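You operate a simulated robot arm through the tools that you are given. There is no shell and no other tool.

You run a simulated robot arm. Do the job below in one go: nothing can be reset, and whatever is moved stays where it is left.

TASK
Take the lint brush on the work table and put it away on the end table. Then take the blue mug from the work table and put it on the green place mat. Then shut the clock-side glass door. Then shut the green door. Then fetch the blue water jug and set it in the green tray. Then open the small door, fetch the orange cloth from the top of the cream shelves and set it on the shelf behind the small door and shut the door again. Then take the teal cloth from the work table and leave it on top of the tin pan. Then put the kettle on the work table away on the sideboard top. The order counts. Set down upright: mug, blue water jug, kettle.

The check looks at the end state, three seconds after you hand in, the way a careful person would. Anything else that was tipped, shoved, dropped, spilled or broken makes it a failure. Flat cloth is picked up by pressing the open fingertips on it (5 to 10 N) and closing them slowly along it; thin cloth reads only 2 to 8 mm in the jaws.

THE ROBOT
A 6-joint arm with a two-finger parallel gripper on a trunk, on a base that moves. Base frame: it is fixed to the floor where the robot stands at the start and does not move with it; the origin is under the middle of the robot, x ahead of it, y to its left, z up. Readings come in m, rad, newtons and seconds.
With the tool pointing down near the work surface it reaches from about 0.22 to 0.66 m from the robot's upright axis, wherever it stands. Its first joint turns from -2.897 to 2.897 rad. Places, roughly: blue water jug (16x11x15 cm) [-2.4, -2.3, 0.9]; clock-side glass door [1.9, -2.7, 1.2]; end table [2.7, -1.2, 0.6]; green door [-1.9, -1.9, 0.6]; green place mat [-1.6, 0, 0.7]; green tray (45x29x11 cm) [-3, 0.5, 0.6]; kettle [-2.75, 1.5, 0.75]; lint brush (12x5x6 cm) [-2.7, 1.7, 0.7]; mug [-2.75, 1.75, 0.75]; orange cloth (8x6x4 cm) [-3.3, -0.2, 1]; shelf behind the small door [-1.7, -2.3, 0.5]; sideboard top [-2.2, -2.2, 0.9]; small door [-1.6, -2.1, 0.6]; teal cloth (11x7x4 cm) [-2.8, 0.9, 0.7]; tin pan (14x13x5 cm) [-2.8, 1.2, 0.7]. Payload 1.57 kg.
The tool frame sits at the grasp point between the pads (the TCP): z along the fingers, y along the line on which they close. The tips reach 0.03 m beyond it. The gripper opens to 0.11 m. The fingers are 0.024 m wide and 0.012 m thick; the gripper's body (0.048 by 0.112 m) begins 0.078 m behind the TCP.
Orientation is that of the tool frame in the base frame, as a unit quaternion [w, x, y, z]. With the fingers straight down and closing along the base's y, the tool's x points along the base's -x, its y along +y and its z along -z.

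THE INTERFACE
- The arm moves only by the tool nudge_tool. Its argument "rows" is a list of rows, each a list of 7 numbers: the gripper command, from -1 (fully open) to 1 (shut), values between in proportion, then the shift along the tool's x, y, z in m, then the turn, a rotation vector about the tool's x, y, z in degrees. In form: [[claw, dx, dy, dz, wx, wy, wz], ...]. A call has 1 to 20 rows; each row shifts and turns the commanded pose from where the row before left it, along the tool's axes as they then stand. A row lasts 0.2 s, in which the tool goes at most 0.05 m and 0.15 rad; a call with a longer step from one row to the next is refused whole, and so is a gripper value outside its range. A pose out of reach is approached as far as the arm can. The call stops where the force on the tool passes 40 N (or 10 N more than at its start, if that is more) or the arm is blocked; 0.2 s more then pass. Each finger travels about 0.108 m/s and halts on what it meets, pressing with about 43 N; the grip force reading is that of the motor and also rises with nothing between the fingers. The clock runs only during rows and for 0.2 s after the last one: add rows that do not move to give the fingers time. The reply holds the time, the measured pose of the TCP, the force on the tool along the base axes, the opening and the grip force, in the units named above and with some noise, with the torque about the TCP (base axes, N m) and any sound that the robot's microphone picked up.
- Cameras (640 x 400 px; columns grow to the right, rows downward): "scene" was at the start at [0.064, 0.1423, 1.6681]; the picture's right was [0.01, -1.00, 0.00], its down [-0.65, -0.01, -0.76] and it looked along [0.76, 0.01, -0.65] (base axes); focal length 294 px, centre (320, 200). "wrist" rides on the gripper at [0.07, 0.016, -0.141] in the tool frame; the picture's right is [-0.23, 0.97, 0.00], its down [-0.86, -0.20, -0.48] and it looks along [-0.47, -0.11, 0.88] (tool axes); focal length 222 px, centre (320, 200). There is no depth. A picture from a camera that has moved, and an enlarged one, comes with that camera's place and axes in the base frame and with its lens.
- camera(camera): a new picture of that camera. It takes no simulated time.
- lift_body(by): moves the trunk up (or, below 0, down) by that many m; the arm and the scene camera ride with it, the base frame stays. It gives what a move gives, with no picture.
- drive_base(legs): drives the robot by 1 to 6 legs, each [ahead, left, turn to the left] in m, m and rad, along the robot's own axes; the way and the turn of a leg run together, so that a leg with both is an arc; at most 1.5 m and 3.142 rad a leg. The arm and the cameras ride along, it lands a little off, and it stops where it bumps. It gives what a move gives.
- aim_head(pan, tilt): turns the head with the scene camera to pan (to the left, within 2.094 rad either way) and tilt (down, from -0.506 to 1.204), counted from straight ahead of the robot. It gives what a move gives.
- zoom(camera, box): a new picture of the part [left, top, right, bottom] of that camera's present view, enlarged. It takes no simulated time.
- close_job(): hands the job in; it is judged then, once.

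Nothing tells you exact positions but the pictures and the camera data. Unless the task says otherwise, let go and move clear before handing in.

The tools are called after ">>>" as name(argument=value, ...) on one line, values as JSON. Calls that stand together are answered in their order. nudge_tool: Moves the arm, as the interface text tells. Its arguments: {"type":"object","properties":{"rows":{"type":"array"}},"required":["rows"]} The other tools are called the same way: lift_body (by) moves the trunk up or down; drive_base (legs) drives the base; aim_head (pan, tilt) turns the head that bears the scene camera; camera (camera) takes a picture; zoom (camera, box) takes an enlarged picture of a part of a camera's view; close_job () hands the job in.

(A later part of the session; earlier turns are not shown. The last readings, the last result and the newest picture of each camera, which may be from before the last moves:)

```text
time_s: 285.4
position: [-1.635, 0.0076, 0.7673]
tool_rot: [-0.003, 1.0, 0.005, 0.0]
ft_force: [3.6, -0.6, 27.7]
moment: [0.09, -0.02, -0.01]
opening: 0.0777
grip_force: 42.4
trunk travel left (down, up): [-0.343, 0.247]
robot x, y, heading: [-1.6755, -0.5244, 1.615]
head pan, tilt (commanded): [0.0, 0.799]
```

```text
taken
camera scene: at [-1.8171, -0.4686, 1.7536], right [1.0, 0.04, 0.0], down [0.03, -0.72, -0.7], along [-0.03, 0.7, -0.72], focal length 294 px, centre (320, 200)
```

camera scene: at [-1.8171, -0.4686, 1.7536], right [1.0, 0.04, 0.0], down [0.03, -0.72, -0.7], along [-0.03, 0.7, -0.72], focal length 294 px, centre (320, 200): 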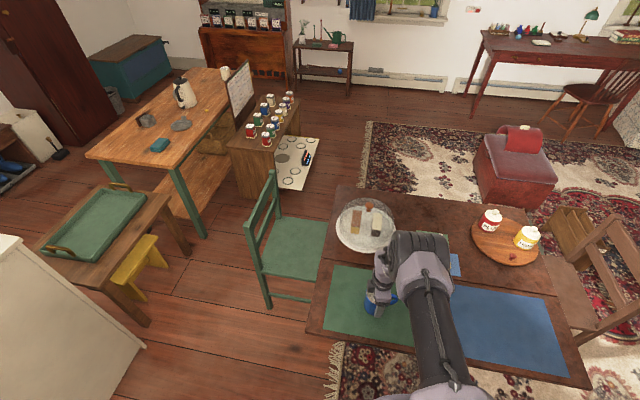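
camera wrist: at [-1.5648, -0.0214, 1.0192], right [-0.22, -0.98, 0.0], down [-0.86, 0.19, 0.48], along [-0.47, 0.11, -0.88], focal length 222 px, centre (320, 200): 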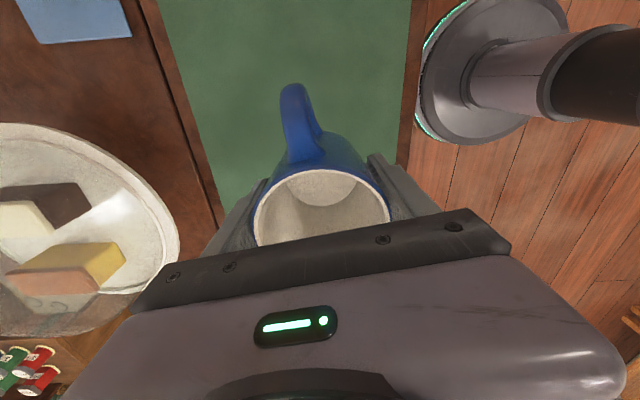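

The mug stands on the mat. I ease up, release and rise.

>>> nudge_tool(rows=[[1, 0, 0, -0.005, 0, 0, 0], [1, 0, 0, 0, 0, 0, 0]])

>>> nudge_tool(rows=[[-0.5, 0, 0, 0, 0, 0, 0], [-0.7, 0, 0, 0, 0, 0, 0], [-1, 0, 0, 0, 0, 0, 0], [-1, 0, 0, 0, 0, 0, 0]])

>>> camera(camera="wrist")

```text
time_s: 286.0
position: [-1.6354, 0.0076, 0.7705]
tool_rot: [0.0, 1.0, 0.006, 0.0]
ft_force: [-0.3, -0.2, -3.1]
moment: [-0.02, -0.01, -0.02]
opening: 0.0773
grip_force: 43.4
trunk travel left (down, up): [-0.343, 0.247]
robot x, y, heading: [-1.6741, -0.5225, 1.608]
head pan, tilt (commanded): [0.0, 0.799]
```

```text
time_s: 287.0
position: [-1.6347, 0.0079, 0.7702]
tool_rot: [-0.001, 1.0, 0.005, -0.001]
ft_force: [-0.2, 0.7, 0.6]
moment: [0.01, -0.02, -0.01]
opening: 0.1101
grip_force: 0.0
trunk travel left (down, up): [-0.343, 0.247]
robot x, y, heading: [-1.6743, -0.5221, 1.614]
head pan, tilt (commanded): [0.0, 0.799]
```

```text
taken
camera wrist: at [-1.5656, -0.0072, 0.9145], right [-0.22, -0.98, 0.0], down [-0.86, 0.19, 0.48], along [-0.47, 0.11, -0.88], focal length 222 px, centre (320, 200)
```

wrist: 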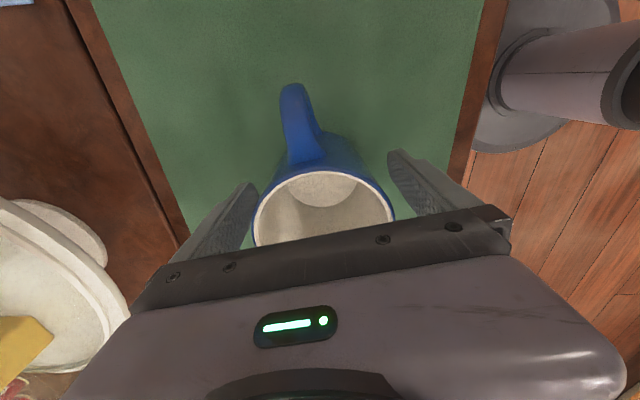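

>>> lift_body(by=0.24)

>>> camera(camera="wrist")

>>> nudge_tool(rows=[[-1, 0, 0.045, 0, 0, 0, 0], [-1, 0, 0.045, 0, 0, 0, 0], [-1, 0, 0.045, 0, 0, 0, 0], [-1, 0, 0.045, 0, 0, 0, 0], [-1, 0, 0, 0, 0, 0, 0]])

>>> drive_base(legs=[[-0.6, 0, 0], [0, 0, -1.61]])

>>> aim_head(pan=0.0, tilt=0.6)

>>> camera(camera="scene")

```text
time_s: 289.5
position: [-1.6363, 0.0086, 1.0108]
tool_rot: [-0.001, 1.0, 0.005, 0.0]
ft_force: [0.0, 0.0, 0.6]
moment: [0.0, -0.01, 0.0]
opening: 0.1099
grip_force: 0.0
trunk travel left (down, up): [-0.583, 0.007]
robot x, y, heading: [-1.6718, -0.5233, 1.611]
head pan, tilt (commanded): [0.0, 0.799]
```

```text
taken
camera wrist: at [-1.5656, -0.0072, 1.1543], right [-0.22, -0.98, 0.0], down [-0.86, 0.19, 0.48], along [-0.47, 0.11, -0.88], focal length 222 px, centre (320, 200)
```

wrist: 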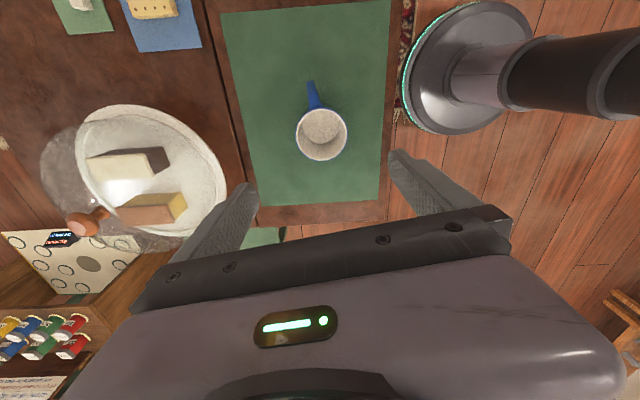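

```text
time_s: 290.7
position: [-1.6333, -0.1721, 1.0091]
tool_rot: [-0.001, 1.0, 0.005, -0.001]
ft_force: [-0.5, 0.5, -0.3]
moment: [0.0, 0.02, 0.02]
opening: 0.1098
grip_force: 0.1
trunk travel left (down, up): [-0.583, 0.007]
robot x, y, heading: [-1.674, -0.5221, 1.612]
head pan, tilt (commanded): [0.0, 0.799]
```

```text
time_s: 298.0
position: [-1.3024, -1.185, 1.0093]
tool_rot: [0.001, -0.705, 0.709, 0.0]
ft_force: [-0.3, -0.3, -0.3]
moment: [-0.01, 0.02, -0.02]
opening: 0.1101
grip_force: 0.0
trunk travel left (down, up): [-0.583, 0.007]
robot x, y, heading: [-1.6524, -1.1373, 0.018]
head pan, tilt (commanded): [0.0, 0.799]
```

```text
time_s: 298.7
position: [-1.3009, -1.1845, 1.0099]
tool_rot: [0.001, -0.705, 0.709, 0.0]
ft_force: [0.5, 0.4, -0.5]
moment: [0.03, -0.01, 0.03]
opening: 0.1097
grip_force: 0.1
trunk travel left (down, up): [-0.583, 0.007]
robot x, y, heading: [-1.6507, -1.1377, 0.026]
head pan, tilt (commanded): [0.0, 0.6]
```

```text
taken
camera scene: at [-1.5866, -0.9943, 2.0102], right [0.02, -1.0, 0.0], down [-0.57, -0.01, -0.82], along [0.82, 0.02, -0.57], focal length 294 px, centre (320, 200)
```

scene: 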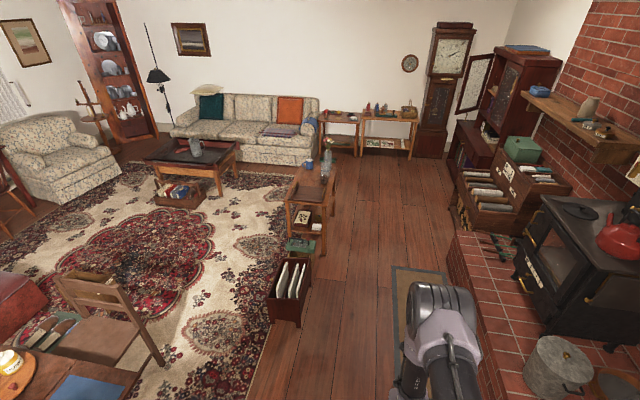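

The mug is upright on the mat. Next is the hutch: its left door is open, hinged on the clock side. I drive east along the clear lane at y≈-1.32.

>>> drive_base(legs=[[1.245, -0.2145, 0], [1.0, -0.026, 0], [0.69, -0.3, 0]])

>>> aim_head(pan=-1.0, tilt=0.4)

>>> camera(camera="scene")

```text
time_s: 313.4
position: [1.6283, -1.6047, 1.0085]
tool_rot: [-0.002, 0.711, -0.704, 0.0]
ft_force: [0.6, 0.2, 0.4]
moment: [-0.05, -0.02, -0.02]
opening: 0.1101
grip_force: 0.0
trunk travel left (down, up): [-0.583, 0.007]
robot x, y, heading: [1.2769, -1.5637, 0.039]
head pan, tilt (commanded): [0.0, 0.6]
```

```text
time_s: 314.7
position: [1.6266, -1.6048, 1.0077]
tool_rot: [-0.002, 0.711, -0.703, 0.001]
ft_force: [-0.6, -0.9, 0.2]
moment: [0.01, 0.0, -0.03]
opening: 0.1098
grip_force: 0.1
trunk travel left (down, up): [-0.583, 0.007]
robot x, y, heading: [1.2812, -1.5657, 0.04]
head pan, tilt (commanded): [-1.0, 0.4]
```

```text
taken
camera scene: at [1.3047, -1.4991, 2.0285], right [-0.82, -0.57, 0.0], down [-0.22, 0.32, -0.92], along [0.53, -0.75, -0.39], focal length 294 px, centre (320, 200)
```

scene: 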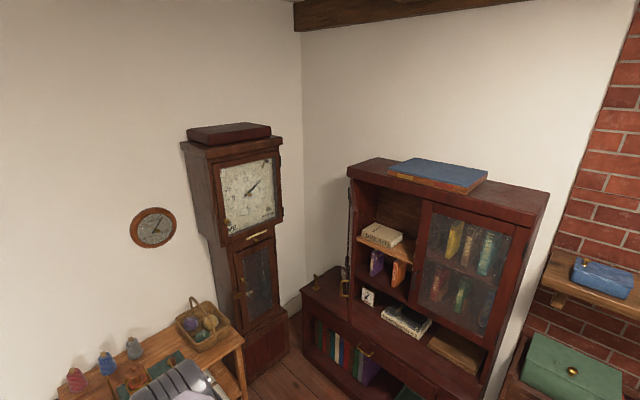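

>>> zoom(camera="scene", box=[280, 140, 560, 380])

```text
1.67 times, centred on (420, 260) of scene
camera zoom: at [1.3047, -1.4991, 2.0285], right [-0.82, -0.57, 0.0], down [-0.22, 0.32, -0.92], along [0.53, -0.75, -0.39], focal length 490 px, centre (153, 100)
```

zoom: 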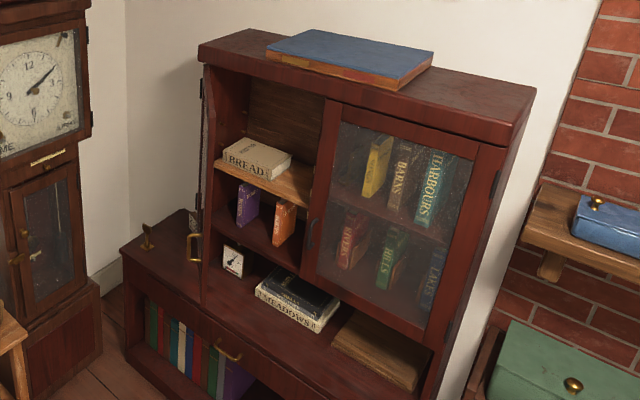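

The door is hinged at about (2.03,-2.78), its free edge at about (1.835,-2.44), open about 60°, z 0.94–1.52. I turn south, stand in front, and point the closed fingers forward to push its outer face.

>>> drive_base(legs=[[0, 0, -1.61], [0.25, 0.72, 0]])

>>> aim_head(pan=0.0, tilt=0.6)

>>> camera(camera="scene")

```text
time_s: 322.7
position: [1.9395, -2.1579, 1.008]
tool_rot: [0.001, 0.014, 1.0, -0.001]
ft_force: [0.5, 1.1, 0.4]
moment: [-0.01, -0.02, 0.02]
opening: 0.1102
grip_force: 0.0
trunk travel left (down, up): [-0.583, 0.007]
robot x, y, heading: [1.9932, -1.8128, -1.572]
head pan, tilt (commanded): [-1.0, 0.4]
```

```text
time_s: 324.0
position: [1.9403, -2.1574, 1.0086]
tool_rot: [0.001, 0.015, 1.0, -0.001]
ft_force: [-0.3, -0.4, -1.3]
moment: [-0.01, 0.01, 0.0]
opening: 0.1098
grip_force: 0.0
trunk travel left (down, up): [-0.583, 0.007]
robot x, y, heading: [1.9934, -1.8127, -1.571]
head pan, tilt (commanded): [0.0, 0.6]
```

```text
taken
camera scene: at [2.1348, -1.8773, 2.0103], right [-1.0, 0.0, 0.0], down [0.0, 0.56, -0.83], along [0.0, -0.83, -0.56], focal length 294 px, centre (320, 200)
```

scene: 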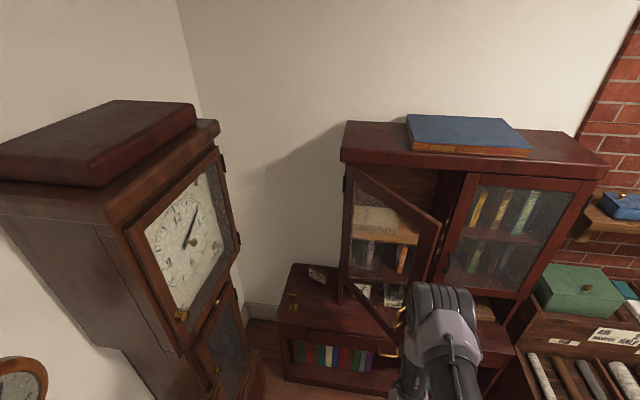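

I raise the closed gripper to z≈1.3, extend it a little on the door's outer side, and pitch it to point south.

>>> nudge_tool(rows=[[1, -0.0075, -0.0275, -0.036, 0, 0, 0], [1, -0.0075, -0.0275, -0.036, 0, 0, 0], [1, -0.0075, -0.0275, -0.036, 0, 0, 0], [1, -0.0075, -0.0275, -0.036, 0, 0, 0], [1, -0.0075, -0.0275, -0.036, 0, 0, 0], [1, -0.0075, -0.0275, -0.036, 0, 0, 0], [1, -0.0075, -0.0275, -0.036, 0, 0, 0], [1, -0.0075, -0.0275, -0.036, 0, 0, 0], [1, 0, 0, 0, 8.3, 0, 0], [1, 0, 0, 0, 8.3, 0, 0], [1, 0, 0, 0, 8.3, 0, 0], [1, 0, 0, 0, 8.3, 0, 0], [1, 0, 0, 0, 8.3, 0, 0], [1, 0, 0, 0, 8.3, 0, 0], [1, 0, 0, 0, 8.3, 0, 0], [1, 0, 0, 0, 8.3, 0, 0], [1, 0, 0, 0, 8.3, 0, 0], [1, 0, 0, 0, 8.3, 0, 0], [1, 0, 0, 0, 7.0, 0, 0], [1, 0, 0, 0, 0, 0, 0]])

>>> camera(camera="scene")

>>> camera(camera="wrist")

```text
time_s: 328.2
position: [1.9911, -2.38, 1.2975]
tool_rot: [0.01, -0.011, -0.706, 0.708]
ft_force: [0.5, -0.4, -0.4]
moment: [-0.02, 0.0, 0.01]
opening: 0.0
grip_force: 21.0
trunk travel left (down, up): [-0.583, 0.007]
robot x, y, heading: [1.9985, -1.8144, -1.568]
head pan, tilt (commanded): [0.0, 0.6]
```

```text
taken
camera scene: at [2.1349, -1.877, 2.0103], right [-1.0, 0.0, 0.0], down [0.0, 0.56, -0.83], along [0.0, -0.83, -0.56], focal length 294 px, centre (320, 200)
```

scene: 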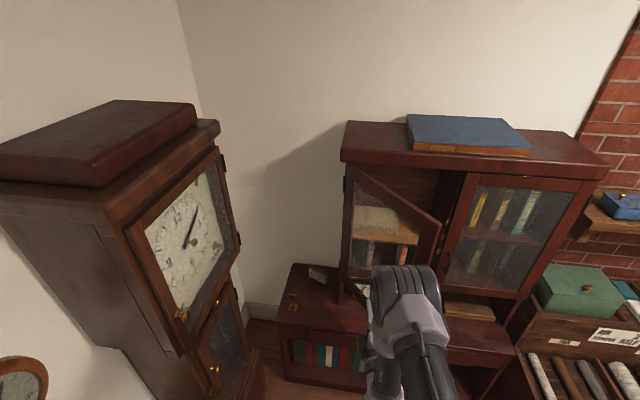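

```text
taken
camera wrist: at [1.9267, -2.2353, 1.2831], right [0.23, -0.01, -0.97], down [0.87, 0.45, 0.2], along [0.44, -0.89, 0.11], focal length 222 px, centre (320, 200)
```

wrist: 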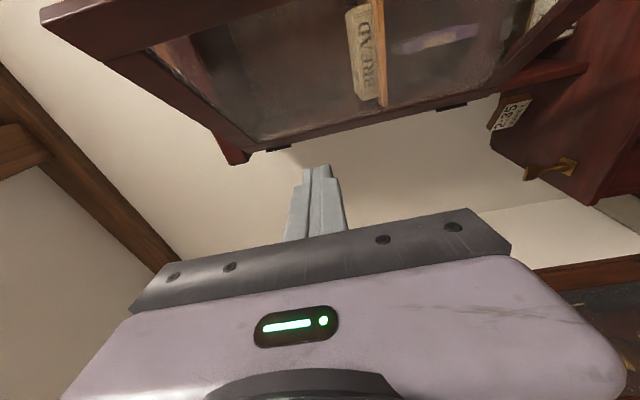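

The fingers now point south at z≈1.30, east of the door's free edge. I keep the arm fixed and push the door around its arc with small base moves.

>>> drive_base(legs=[[0.061, -0.1, 0]])

>>> camera(camera="wrist")

>>> camera(camera="scene")

```text
time_s: 329.4
position: [1.8936, -2.4402, 1.2974]
tool_rot: [0.009, -0.01, -0.706, 0.708]
ft_force: [0.8, -0.5, 0.2]
moment: [0.02, -0.03, 0.0]
opening: 0.0
grip_force: 21.5
trunk travel left (down, up): [-0.583, 0.007]
robot x, y, heading: [1.8917, -1.8647, -1.572]
head pan, tilt (commanded): [0.0, 0.6]
```

```text
taken
camera wrist: at [1.8269, -2.2958, 1.2832], right [0.23, -0.01, -0.97], down [0.87, 0.45, 0.2], along [0.44, -0.89, 0.11], focal length 222 px, centre (320, 200)
```

wrist: 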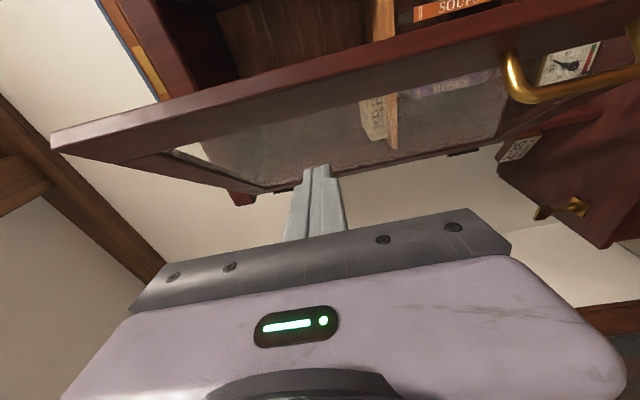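

```text
taken
camera scene: at [2.0349, -1.9373, 2.0103], right [-1.0, 0.0, 0.0], down [0.0, 0.56, -0.83], along [0.0, -0.83, -0.56], focal length 294 px, centre (320, 200)
```

scene: 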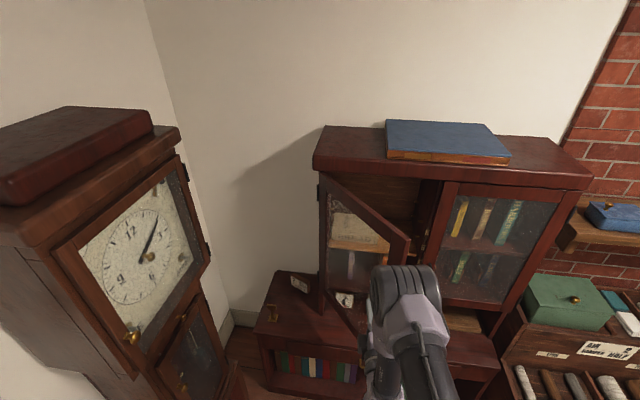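

The finger is on the door's outer face with the handle well below. I continue the arc.

>>> drive_base(legs=[[0.054, -0.09, 0]])

>>> camera(camera="wrist")

>>> drive_base(legs=[[0.071, -0.058, 0]])

>>> camera(camera="wrist")

>>> camera(camera="scene")

```text
time_s: 330.6
position: [1.803, -2.4937, 1.2974]
tool_rot: [0.01, -0.012, -0.706, 0.708]
ft_force: [-0.6, 0.0, -0.3]
moment: [0.0, -0.01, 0.02]
opening: 0.0001
grip_force: 21.6
trunk travel left (down, up): [-0.583, 0.007]
robot x, y, heading: [1.8068, -1.9246, -1.57]
head pan, tilt (commanded): [0.0, 0.6]
```

```text
taken
camera wrist: at [1.7366, -2.3504, 1.2831], right [0.23, -0.01, -0.97], down [0.87, 0.45, 0.2], along [0.44, -0.89, 0.11], focal length 222 px, centre (320, 200)
```

wrist: 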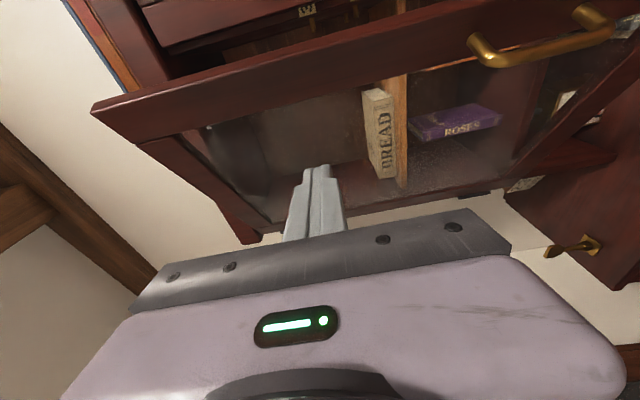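

```text
time_s: 331.7
position: [1.7447, -2.5649, 1.2966]
tool_rot: [0.009, -0.012, -0.706, 0.708]
ft_force: [0.5, 0.3, -0.5]
moment: [0.0, 0.01, 0.04]
opening: 0.0
grip_force: 21.7
trunk travel left (down, up): [-0.583, 0.007]
robot x, y, heading: [1.7446, -1.9983, -1.572]
head pan, tilt (commanded): [0.0, 0.6]
```

```text
taken
camera wrist: at [1.6782, -2.4212, 1.283], right [0.23, -0.01, -0.97], down [0.87, 0.45, 0.2], along [0.44, -0.89, 0.11], focal length 222 px, centre (320, 200)
```

wrist: 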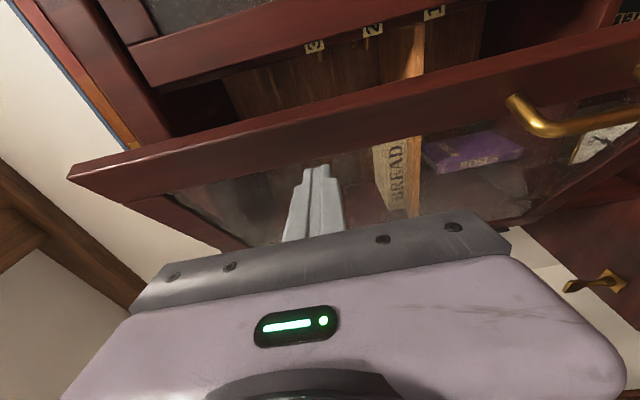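

```text
taken
camera scene: at [1.8862, -2.0633, 2.0103], right [-1.0, 0.0, 0.0], down [0.0, 0.57, -0.82], along [0.0, -0.82, -0.57], focal length 294 px, centre (320, 200)
```

scene: 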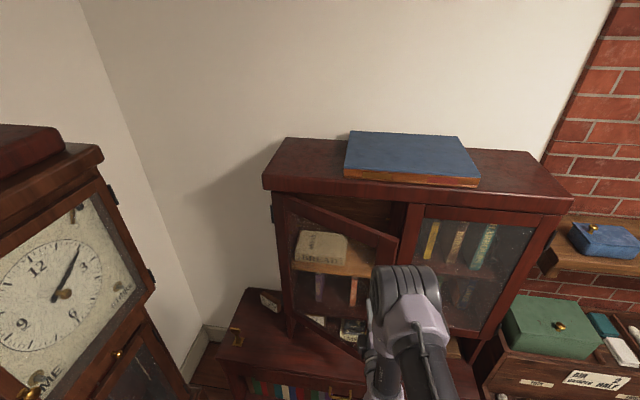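

The door is following. I bias a little to the west so the finger bears on the wooden stile, and keep closing.

>>> drive_base(legs=[[0.04, -0.06, 0]])

>>> camera(camera="wrist")

>>> drive_base(legs=[[0.06, -0.01, 0]])

>>> camera(camera="wrist")

>>> camera(camera="scene")

```text
time_s: 332.8
position: [1.6859, -2.6063, 1.2974]
tool_rot: [0.008, -0.012, -0.706, 0.708]
ft_force: [0.3, 0.1, -1.1]
moment: [0.01, 0.04, 0.03]
opening: 0.0001
grip_force: 21.4
trunk travel left (down, up): [-0.583, 0.007]
robot x, y, heading: [1.6849, -2.0344, -1.57]
head pan, tilt (commanded): [0.0, 0.6]
```

```text
taken
camera wrist: at [1.619, -2.4617, 1.2829], right [0.23, -0.01, -0.97], down [0.87, 0.46, 0.2], along [0.44, -0.89, 0.11], focal length 222 px, centre (320, 200)
```

wrist: 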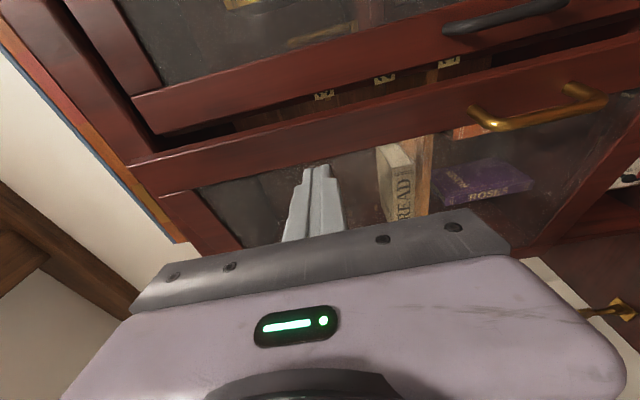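

```text
time_s: 333.7
position: [1.6766, -2.6655, 1.2963]
tool_rot: [0.01, -0.011, -0.707, 0.707]
ft_force: [-0.3, -0.6, -0.3]
moment: [-0.03, -0.04, 0.02]
opening: 0.0
grip_force: 21.2
trunk travel left (down, up): [-0.583, 0.007]
robot x, y, heading: [1.6767, -2.0923, -1.562]
head pan, tilt (commanded): [0.0, 0.6]
```

```text
taken
camera wrist: at [1.6106, -2.5215, 1.2828], right [0.23, -0.01, -0.97], down [0.87, 0.46, 0.2], along [0.44, -0.89, 0.11], focal length 222 px, centre (320, 200)
```

wrist: 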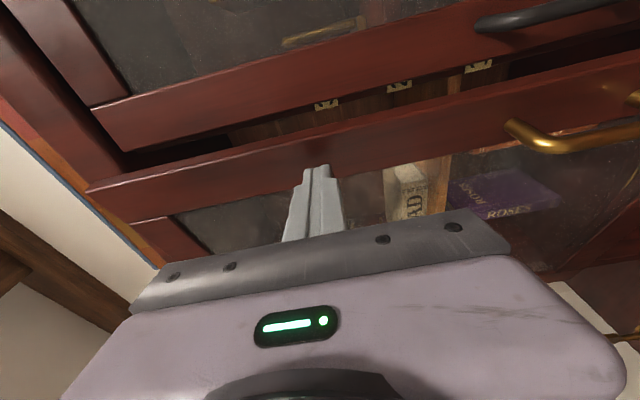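

```text
taken
camera scene: at [1.8173, -2.1633, 2.0103], right [-1.0, 0.0, 0.0], down [0.0, 0.57, -0.82], along [0.0, -0.82, -0.57], focal length 294 px, centre (320, 200)
```

scene: 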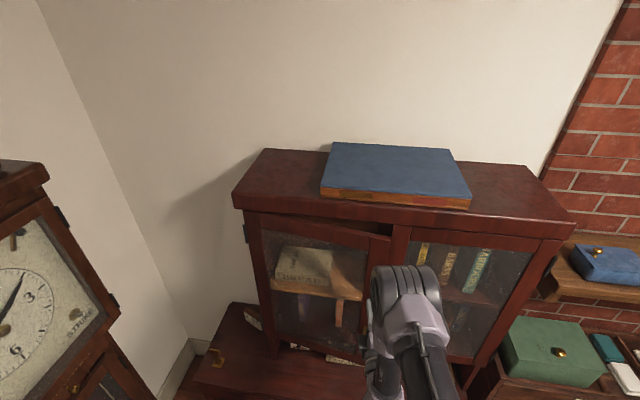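

The door is almost shut. I push the last centimetres with the arm along the tool axis, watching the force.

>>> nudge_tool(rows=[[1, 0, 0, 0.012, 0, 0, 0], [1, 0, 0, 0.012, 0, 0, 0], [1, 0, 0, 0.012, 0, 0, 0], [1, 0, 0, 0.012, 0, 0, 0], [1, 0, 0, 0.012, 0, 0, 0], [1, 0, 0, 0, 0, 0, 0]])

>>> camera(camera="wrist")

>>> camera(camera="scene")

```text
time_s: 335.1
position: [1.6761, -2.7237, 1.2976]
tool_rot: [0.009, -0.009, -0.706, 0.708]
ft_force: [-0.2, -0.4, -0.9]
moment: [0.0, -0.04, -0.01]
opening: 0.0
grip_force: 21.1
trunk travel left (down, up): [-0.583, 0.007]
robot x, y, heading: [1.6761, -2.0927, -1.57]
head pan, tilt (commanded): [0.0, 0.6]
```

```text
taken
camera wrist: at [1.6088, -2.5802, 1.2838], right [0.23, -0.01, -0.97], down [0.87, 0.46, 0.2], along [0.44, -0.89, 0.11], focal length 222 px, centre (320, 200)
```

wrist: 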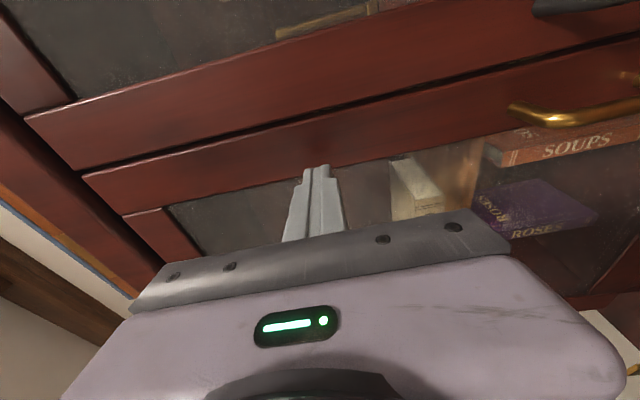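

```text
taken
camera scene: at [1.8178, -2.1611, 2.0103], right [-1.0, 0.0, 0.0], down [0.0, 0.56, -0.83], along [0.0, -0.83, -0.56], focal length 294 px, centre (320, 200)
```

scene: 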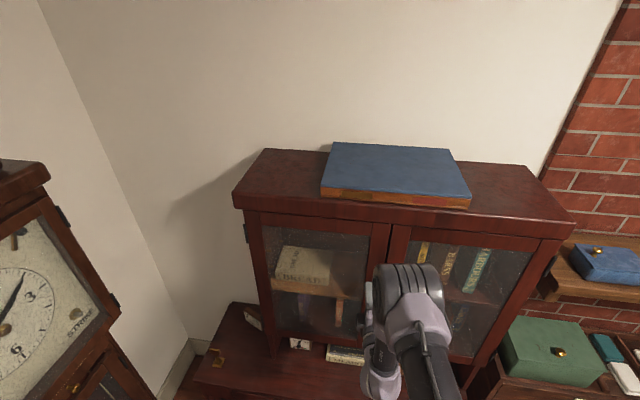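

>>> nudge_tool(rows=[[1, 0, 0, 0.008, 0, 0, 0], [1, 0, 0, 0.008, 0, 0, 0], [1, 0, 0, 0.008, 0, 0, 0], [1, 0, 0, 0, 0, 0, 0]])

>>> camera(camera="wrist")

```text
time_s: 336.1
position: [1.6761, -2.7456, 1.2989]
tool_rot: [0.008, -0.009, -0.706, 0.708]
ft_force: [1.5, 16.9, -1.7]
moment: [0.07, -0.03, -0.19]
opening: 0.0
grip_force: 21.0
trunk travel left (down, up): [-0.583, 0.007]
robot x, y, heading: [1.6811, -2.0953, -1.569]
head pan, tilt (commanded): [0.0, 0.6]
```

```text
taken
camera wrist: at [1.6092, -2.6015, 1.2846], right [0.23, -0.01, -0.97], down [0.87, 0.46, 0.2], along [0.44, -0.89, 0.11], focal length 222 px, centre (320, 200)
```

wrist: 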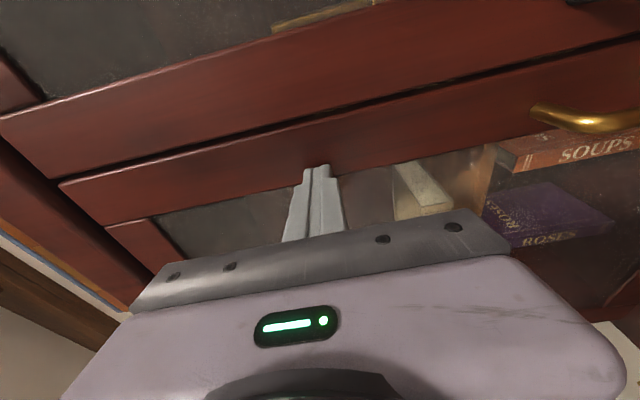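

The door resists now at 17 N and looks flush with its neighbour. One more small press, then I back off.

>>> nudge_tool(rows=[[1, 0, 0, 0.004, 0, 0, 0], [1, 0, 0, 0, 0, 0, 0]])

>>> nudge_tool(rows=[[1, 0, 0, -0.02, 0, 0, 0], [1, 0, 0, -0.04, 0, 0, 0], [1, 0, 0, -0.045, 0, 0, 0], [1, 0, 0, -0.045, 0, 0, 0], [1, 0, 0, 0, 0, 0, 0]])

>>> camera(camera="wrist")

>>> camera(camera="scene")

```text
time_s: 336.8
position: [1.6758, -2.7444, 1.2984]
tool_rot: [-0.009, 0.01, 0.707, -0.707]
ft_force: [2.4, 22.2, 5.0]
moment: [-0.15, 0.29, -0.22]
opening: 0.0
grip_force: 20.8
trunk travel left (down, up): [-0.583, 0.007]
robot x, y, heading: [1.6769, -2.0915, -1.567]
head pan, tilt (commanded): [0.0, 0.6]
stopped in row 2: the force on the tool passed its limit at 41 N (the readings are from after the stop); the commanded pose is now the measured one
```

```text
time_s: 338.0
position: [1.6806, -2.6012, 1.2944]
tool_rot: [-0.009, 0.01, 0.708, -0.706]
ft_force: [1.2, 0.0, 0.0]
moment: [-0.01, -0.01, 0.01]
opening: 0.0001
grip_force: 20.7
trunk travel left (down, up): [-0.583, 0.007]
robot x, y, heading: [1.6774, -2.0933, -1.565]
head pan, tilt (commanded): [0.0, 0.6]
```

```text
taken
camera wrist: at [1.6142, -2.458, 1.2809], right [0.23, 0.0, -0.97], down [0.87, 0.46, 0.2], along [0.44, -0.89, 0.11], focal length 222 px, centre (320, 200)
```

wrist: 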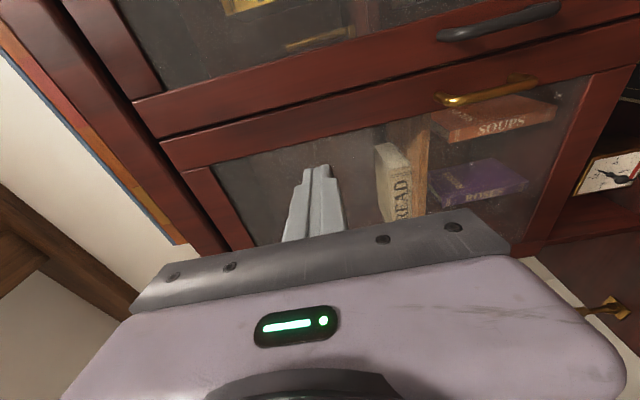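

```text
taken
camera scene: at [1.8177, -2.1626, 2.0103], right [-1.0, 0.0, 0.0], down [0.0, 0.57, -0.82], along [0.0, -0.82, -0.57], focal length 294 px, centre (320, 200)
```

scene: 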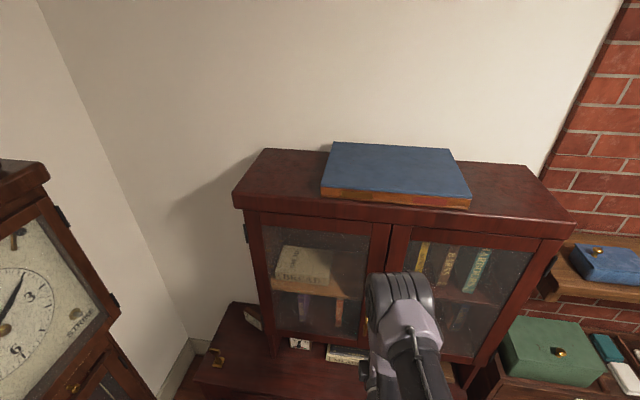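

The glass door is shut. Next the green door on the sideboard: I retract, and drive back west along the lane.

>>> nudge_tool(rows=[[1, 0, 0, -0.045, 0, 0, 0], [1, 0, 0, -0.045, 0, 0, 0], [1, 0, 0, -0.045, 0, 0, 0], [1, 0, 0, 0, 0, 0, 0]])

>>> drive_base(legs=[[-0.49, -0.08, 0], [-0.28, -1.0, 0], [0, -1.0, 0], [-0.1, -0.8, 0]])

>>> aim_head(pan=-0.5, tilt=0.6)

>>> camera(camera="scene")

```text
time_s: 339.0
position: [1.6877, -2.5931, 1.2971]
tool_rot: [-0.008, 0.01, 0.709, -0.705]
ft_force: [0.4, -0.4, 0.4]
moment: [0.02, 0.03, 0.01]
opening: 0.0
grip_force: 21.6
out of reach, approached as far as the arm can: row 1, 2, 3
trunk travel left (down, up): [-0.583, 0.007]
robot x, y, heading: [1.6773, -2.0956, -1.567]
head pan, tilt (commanded): [0.0, 0.6]
```

```text
time_s: 355.6
position: [-1.2122, -1.6424, 1.2964]
tool_rot: [-0.026, 0.028, 0.709, -0.704]
ft_force: [-0.7, 0.5, 0.5]
moment: [-0.02, -0.01, -0.04]
opening: 0.0
grip_force: 20.8
trunk travel left (down, up): [-0.583, 0.007]
robot x, y, heading: [-1.1983, -1.1457, -1.612]
head pan, tilt (commanded): [0.0, 0.6]
```

```text
time_s: 356.5
position: [-1.2113, -1.6432, 1.2962]
tool_rot: [-0.026, 0.027, 0.708, -0.705]
ft_force: [0.0, -1.0, -0.7]
moment: [-0.02, 0.03, -0.01]
opening: 0.0002
grip_force: 20.9
trunk travel left (down, up): [-0.583, 0.007]
robot x, y, heading: [-1.1946, -1.1433, -1.623]
head pan, tilt (commanded): [-0.499, 0.6]
```

```text
taken
camera scene: at [-1.1033, -1.2054, 2.0103], right [-0.86, 0.52, 0.0], down [0.29, 0.48, -0.83], along [-0.43, -0.71, -0.56], focal length 294 px, centre (320, 200)
```

scene: 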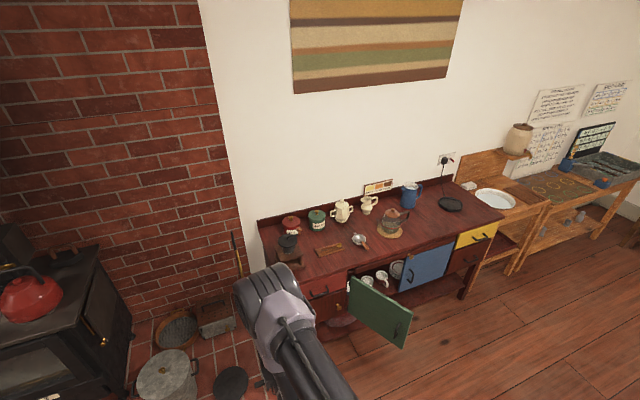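

>>> zoom(camera="scene", box=[240, 160, 520, 360])

```text
2.00 times, centred on (380, 260) of scene
camera zoom: at [-1.1033, -1.2054, 2.0103], right [-0.86, 0.52, 0.0], down [0.29, 0.48, -0.83], along [-0.43, -0.71, -0.56], focal length 588 px, centre (200, 80)
```

zoom: 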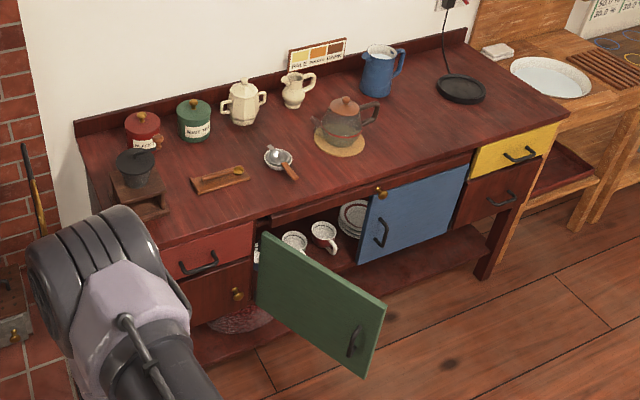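

The sideboard shows: red drawer and small dark-red door with brass knob at its east end, then the green door open about 60° (hinge ≈(-1.795,-2.02), free edge ≈(-1.918,-1.695), z 0.49–0.79). I position east of its outer face and lower the trunk.

>>> drive_base(legs=[[0, 0, 0.05], [0.0, -0.54, 0]])

>>> lift_body(by=-0.58)

>>> aim_head(pan=0.0, tilt=0.9)

>>> camera(camera="scene")

>>> camera(camera="wrist")

```text
time_s: 360.1
position: [-1.7337, -1.6457, 1.2969]
tool_rot: [-0.009, 0.01, 0.709, -0.705]
ft_force: [0.2, -0.4, 0.5]
moment: [0.0, -0.01, 0.02]
opening: 0.0
grip_force: 21.2
trunk travel left (down, up): [-0.583, 0.007]
robot x, y, heading: [-1.742, -1.1436, -1.569]
head pan, tilt (commanded): [-0.499, 0.6]
```

```text
refused: -0.58 is not a number from -0.4 to 0.4
```

```text
time_s: 361.0
position: [-1.7335, -1.6461, 1.2956]
tool_rot: [-0.008, 0.01, 0.709, -0.705]
ft_force: [0.3, -0.3, 0.4]
moment: [0.0, -0.02, -0.01]
opening: 0.0001
grip_force: 21.2
trunk travel left (down, up): [-0.583, 0.007]
robot x, y, heading: [-1.7426, -1.1454, -1.567]
head pan, tilt (commanded): [0.0, 0.901]
```

```text
taken
camera scene: at [-1.6041, -1.2006, 1.9855], right [-1.0, 0.0, 0.0], down [0.0, 0.78, -0.62], along [0.0, -0.62, -0.78], focal length 294 px, centre (320, 200)
```

scene: 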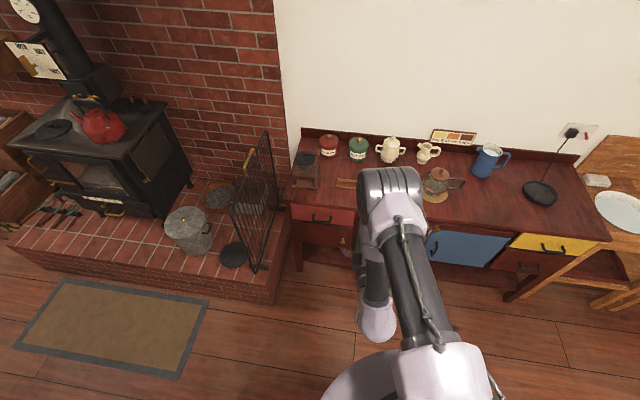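

```text
taken
camera wrist: at [-1.7996, -1.5014, 1.2834], right [0.23, 0.0, -0.97], down [0.87, 0.46, 0.2], along [0.44, -0.89, 0.11], focal length 222 px, centre (320, 200)
```

wrist: 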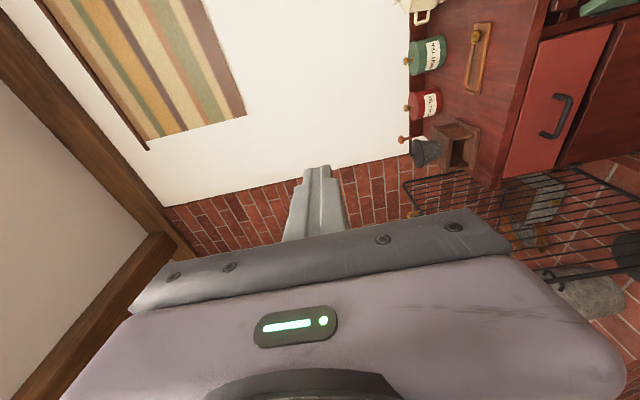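

>>> lift_body(by=-0.3)

>>> lift_body(by=-0.28)

>>> camera(camera="scene")

>>> camera(camera="wrist")

```text
time_s: 364.0
position: [-1.7334, -1.6452, 0.998]
tool_rot: [-0.009, 0.009, 0.709, -0.705]
ft_force: [-0.9, 0.0, 0.2]
moment: [0.03, -0.02, -0.02]
opening: 0.0003
grip_force: 22.1
trunk travel left (down, up): [-0.283, 0.307]
robot x, y, heading: [-1.7478, -1.1481, -1.567]
head pan, tilt (commanded): [0.0, 0.901]
```

```text
time_s: 366.9
position: [-1.7316, -1.6462, 0.7168]
tool_rot: [-0.008, 0.01, 0.709, -0.705]
ft_force: [-0.7, -0.3, 0.9]
moment: [0.02, 0.01, 0.0]
opening: 0.0
grip_force: 21.2
trunk travel left (down, up): [-0.003, 0.587]
robot x, y, heading: [-1.7449, -1.1439, -1.562]
head pan, tilt (commanded): [0.0, 0.901]
```

```text
taken
camera scene: at [-1.6043, -1.2006, 1.4056], right [-1.0, 0.0, 0.0], down [0.0, 0.78, -0.62], along [0.0, -0.62, -0.78], focal length 294 px, centre (320, 200)
```

scene: 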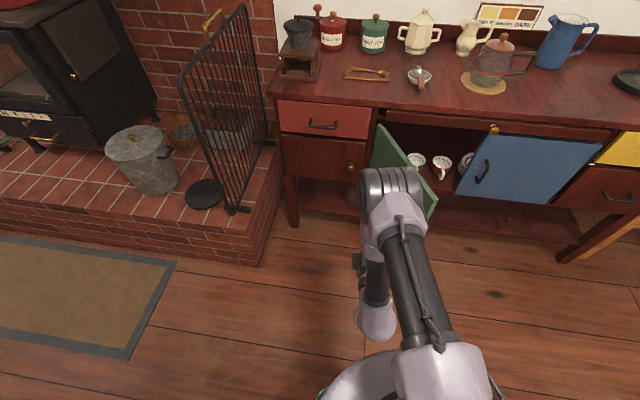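

```text
taken
camera wrist: at [-1.7998, -1.5015, 0.7035], right [0.23, 0.0, -0.97], down [0.87, 0.46, 0.2], along [0.44, -0.89, 0.11], focal length 222 px, centre (320, 200)
```

wrist: 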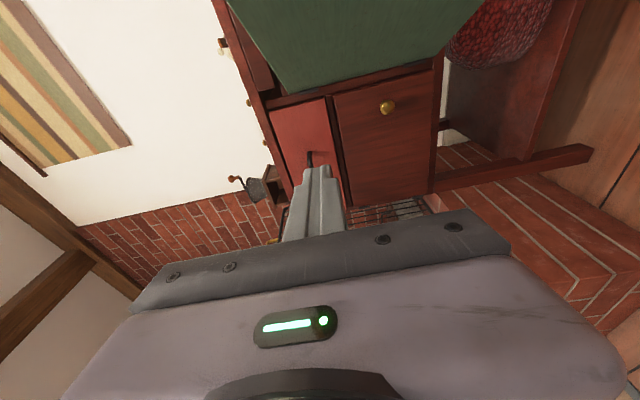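

The finger is at z≈0.72, east of the green door. I push it around its arc with small base moves as before.

>>> drive_base(legs=[[0.05, -0.11, 0]])

>>> camera(camera="wrist")

>>> drive_base(legs=[[0.035, -0.11, 0]])

>>> camera(camera="wrist")

```text
time_s: 368.1
position: [-1.8443, -1.6953, 0.7174]
tool_rot: [-0.009, 0.01, 0.709, -0.705]
ft_force: [0.0, -0.2, 0.4]
moment: [-0.01, 0.01, 0.03]
opening: 0.0001
grip_force: 20.8
trunk travel left (down, up): [-0.003, 0.587]
robot x, y, heading: [-1.8555, -1.1958, -1.567]
head pan, tilt (commanded): [0.0, 0.901]
```

```text
taken
camera wrist: at [-1.9102, -1.5515, 0.7034], right [0.23, 0.0, -0.97], down [0.87, 0.46, 0.2], along [0.44, -0.89, 0.11], focal length 222 px, centre (320, 200)
```

wrist: 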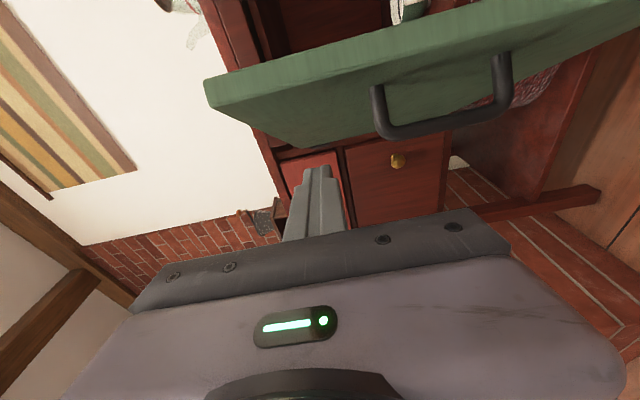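

```text
time_s: 369.3
position: [-1.9525, -1.7304, 0.7177]
tool_rot: [-0.009, 0.01, 0.709, -0.706]
ft_force: [0.8, -0.1, 0.3]
moment: [-0.03, 0.01, -0.03]
opening: 0.0
grip_force: 21.0
trunk travel left (down, up): [-0.003, 0.587]
robot x, y, heading: [-1.9587, -1.2347, -1.564]
head pan, tilt (commanded): [0.0, 0.901]
```

```text
taken
camera wrist: at [-2.0195, -1.586, 0.7034], right [0.23, 0.0, -0.97], down [0.87, 0.45, 0.2], along [0.44, -0.89, 0.11], focal length 222 px, centre (320, 200)
```

wrist: 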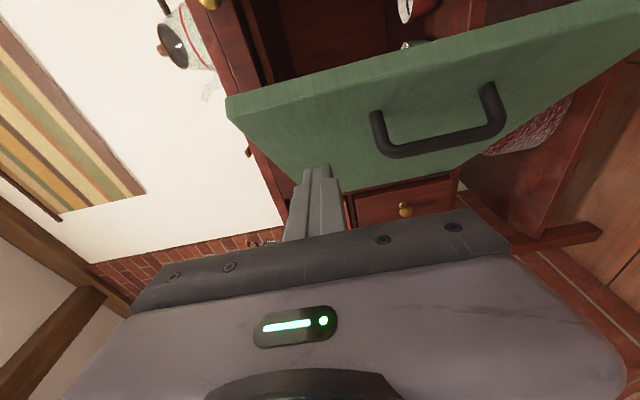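

>>> drive_base(legs=[[0.06, -0.07, 0]])

>>> drive_base(legs=[[0.065, -0.045, 0]])

>>> camera(camera="wrist")

>>> camera(camera="scene")

```text
time_s: 370.4
position: [-2.0229, -1.7922, 0.7165]
tool_rot: [-0.008, 0.01, 0.709, -0.705]
ft_force: [0.3, -0.4, -0.1]
moment: [-0.02, -0.06, 0.03]
opening: 0.0
grip_force: 21.3
trunk travel left (down, up): [-0.003, 0.587]
robot x, y, heading: [-2.0352, -1.2864, -1.572]
head pan, tilt (commanded): [0.0, 0.901]
```

```text
time_s: 371.5
position: [-2.0681, -1.8572, 0.7165]
tool_rot: [-0.008, 0.009, 0.709, -0.705]
ft_force: [0.2, 0.4, 0.2]
moment: [0.01, -0.01, 0.01]
opening: 0.0002
grip_force: 21.5
trunk travel left (down, up): [-0.003, 0.587]
robot x, y, heading: [-2.0788, -1.3602, -1.57]
head pan, tilt (commanded): [0.0, 0.901]
```

```text
taken
camera wrist: at [-2.1359, -1.7126, 0.7034], right [0.23, 0.0, -0.97], down [0.87, 0.46, 0.2], along [0.44, -0.89, 0.11], focal length 222 px, centre (320, 200)
```

wrist: 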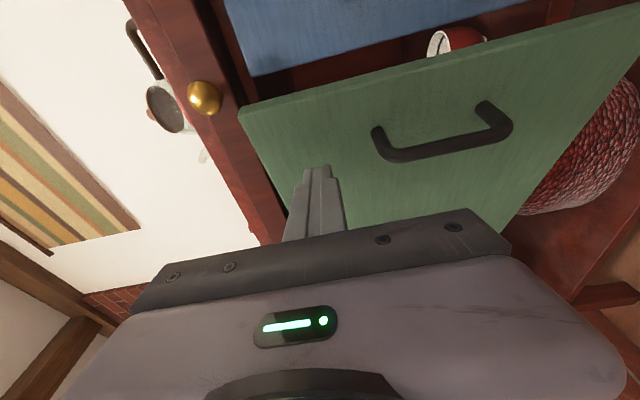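

```text
taken
camera scene: at [-1.9404, -1.4117, 1.4055], right [-1.0, 0.0, 0.0], down [0.0, 0.78, -0.62], along [0.0, -0.62, -0.78], focal length 294 px, centre (320, 200)
```

scene: 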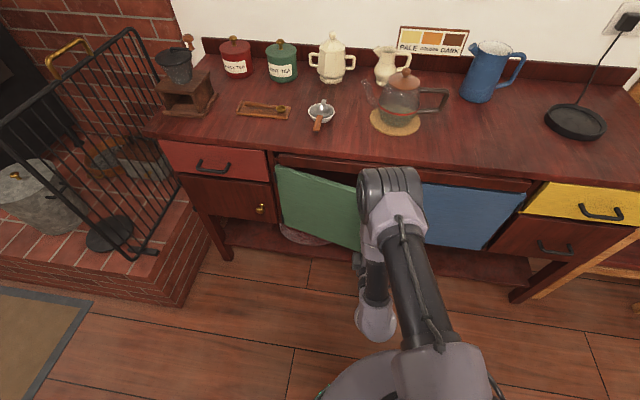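

>>> nudge_tool(rows=[[1, 0.004, 0, 0.012, 0, 0, 0], [1, 0.004, 0, 0.012, 0, 0, 0], [1, 0.004, 0, 0.012, 0, 0, 0], [1, 0.004, 0, 0.012, 0, 0, 0], [1, 0, 0, 0, 0, 0, 0]])

>>> camera(camera="wrist")

```text
time_s: 372.7
position: [-2.0879, -1.9049, 0.7153]
tool_rot: [-0.009, 0.01, 0.708, -0.706]
ft_force: [-0.1, 0.4, -1.4]
moment: [0.0, 0.0, 0.01]
opening: 0.0
grip_force: 21.3
trunk travel left (down, up): [-0.003, 0.587]
robot x, y, heading: [-2.0764, -1.3593, -1.564]
head pan, tilt (commanded): [0.0, 0.901]
```

```text
taken
camera wrist: at [-2.1538, -1.7607, 0.702], right [0.23, 0.0, -0.97], down [0.87, 0.46, 0.2], along [0.44, -0.89, 0.11], focal length 222 px, centre (320, 200)
```

wrist: 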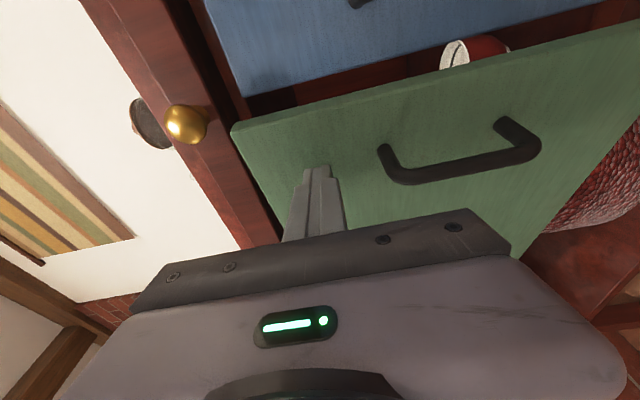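

>>> nudge_tool(rows=[[1, 0.002, 0, 0.01, 0, 0, 0], [1, 0.001, 0, 0.01, 0, 0, 0], [1, 0, 0, 0, 0, 0, 0]])

>>> camera(camera="wrist")

```text
time_s: 373.5
position: [-2.0909, -1.9242, 0.7163]
tool_rot: [-0.009, 0.009, 0.709, -0.705]
ft_force: [-0.6, -0.2, 0.9]
moment: [0.03, 0.02, -0.03]
opening: 0.0
grip_force: 21.3
trunk travel left (down, up): [-0.003, 0.587]
robot x, y, heading: [-2.0838, -1.3608, -1.568]
head pan, tilt (commanded): [0.0, 0.901]
```

```text
taken
camera wrist: at [-2.1569, -1.7807, 0.7025], right [0.23, 0.0, -0.97], down [0.87, 0.46, 0.2], along [0.44, -0.89, 0.11], focal length 222 px, centre (320, 200)
```

wrist: 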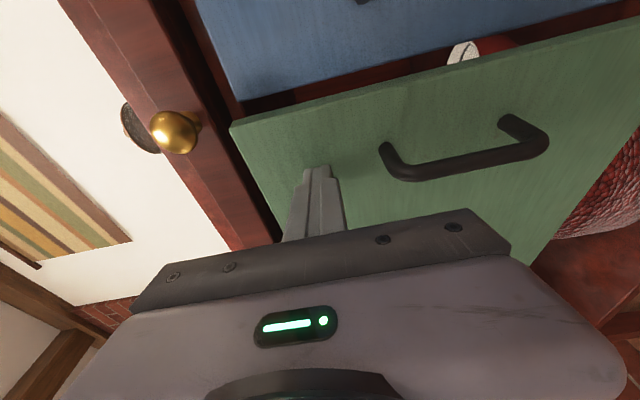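

>>> nudge_tool(rows=[[1, 0.001, 0, 0.008, 0, 0, 0], [1, 0, 0, 0.008, 0, 0, 0], [1, 0, 0, 0.006, 0, 0, 0], [1, 0, 0, 0, 0, 0, 0]])

>>> camera(camera="wrist")

```text
time_s: 374.5
position: [-2.092, -1.9449, 0.7158]
tool_rot: [-0.008, 0.011, 0.709, -0.705]
ft_force: [0.4, -0.1, -0.2]
moment: [0.0, 0.04, -0.03]
opening: 0.0
grip_force: 21.5
trunk travel left (down, up): [-0.003, 0.587]
robot x, y, heading: [-2.0813, -1.3534, -1.57]
head pan, tilt (commanded): [0.0, 0.901]
```

```text
taken
camera wrist: at [-2.1584, -1.8014, 0.7023], right [0.23, 0.0, -0.97], down [0.87, 0.46, 0.2], along [0.44, -0.89, 0.11], focal length 222 px, centre (320, 200)
```

wrist: 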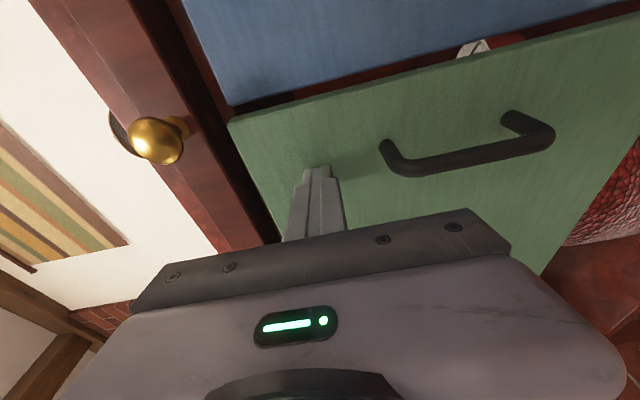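

>>> nudge_tool(rows=[[1, 0, 0, 0.008, 0, 0, 0], [1, 0, 0, 0.008, 0, 0, 0], [1, 0, 0, 0.006, 0, 0, 0], [1, 0, 0, 0, 0, 0, 0]])

>>> camera(camera="wrist")

```text
time_s: 375.5
position: [-2.0922, -1.9646, 0.7167]
tool_rot: [-0.007, 0.01, 0.709, -0.705]
ft_force: [-0.4, 38.7, -4.6]
moment: [0.21, 0.21, -0.52]
opening: 0.0
grip_force: 21.0
trunk travel left (down, up): [-0.003, 0.587]
robot x, y, heading: [-2.0763, -1.354, -1.57]
head pan, tilt (commanded): [0.0, 0.901]
```

```text
taken
camera wrist: at [-2.1587, -1.8201, 0.7029], right [0.23, 0.0, -0.97], down [0.87, 0.45, 0.21], along [0.44, -0.89, 0.1], focal length 222 px, centre (320, 200)
```

wrist: 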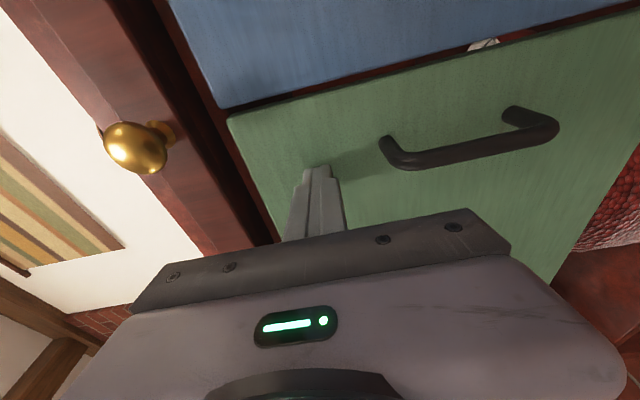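

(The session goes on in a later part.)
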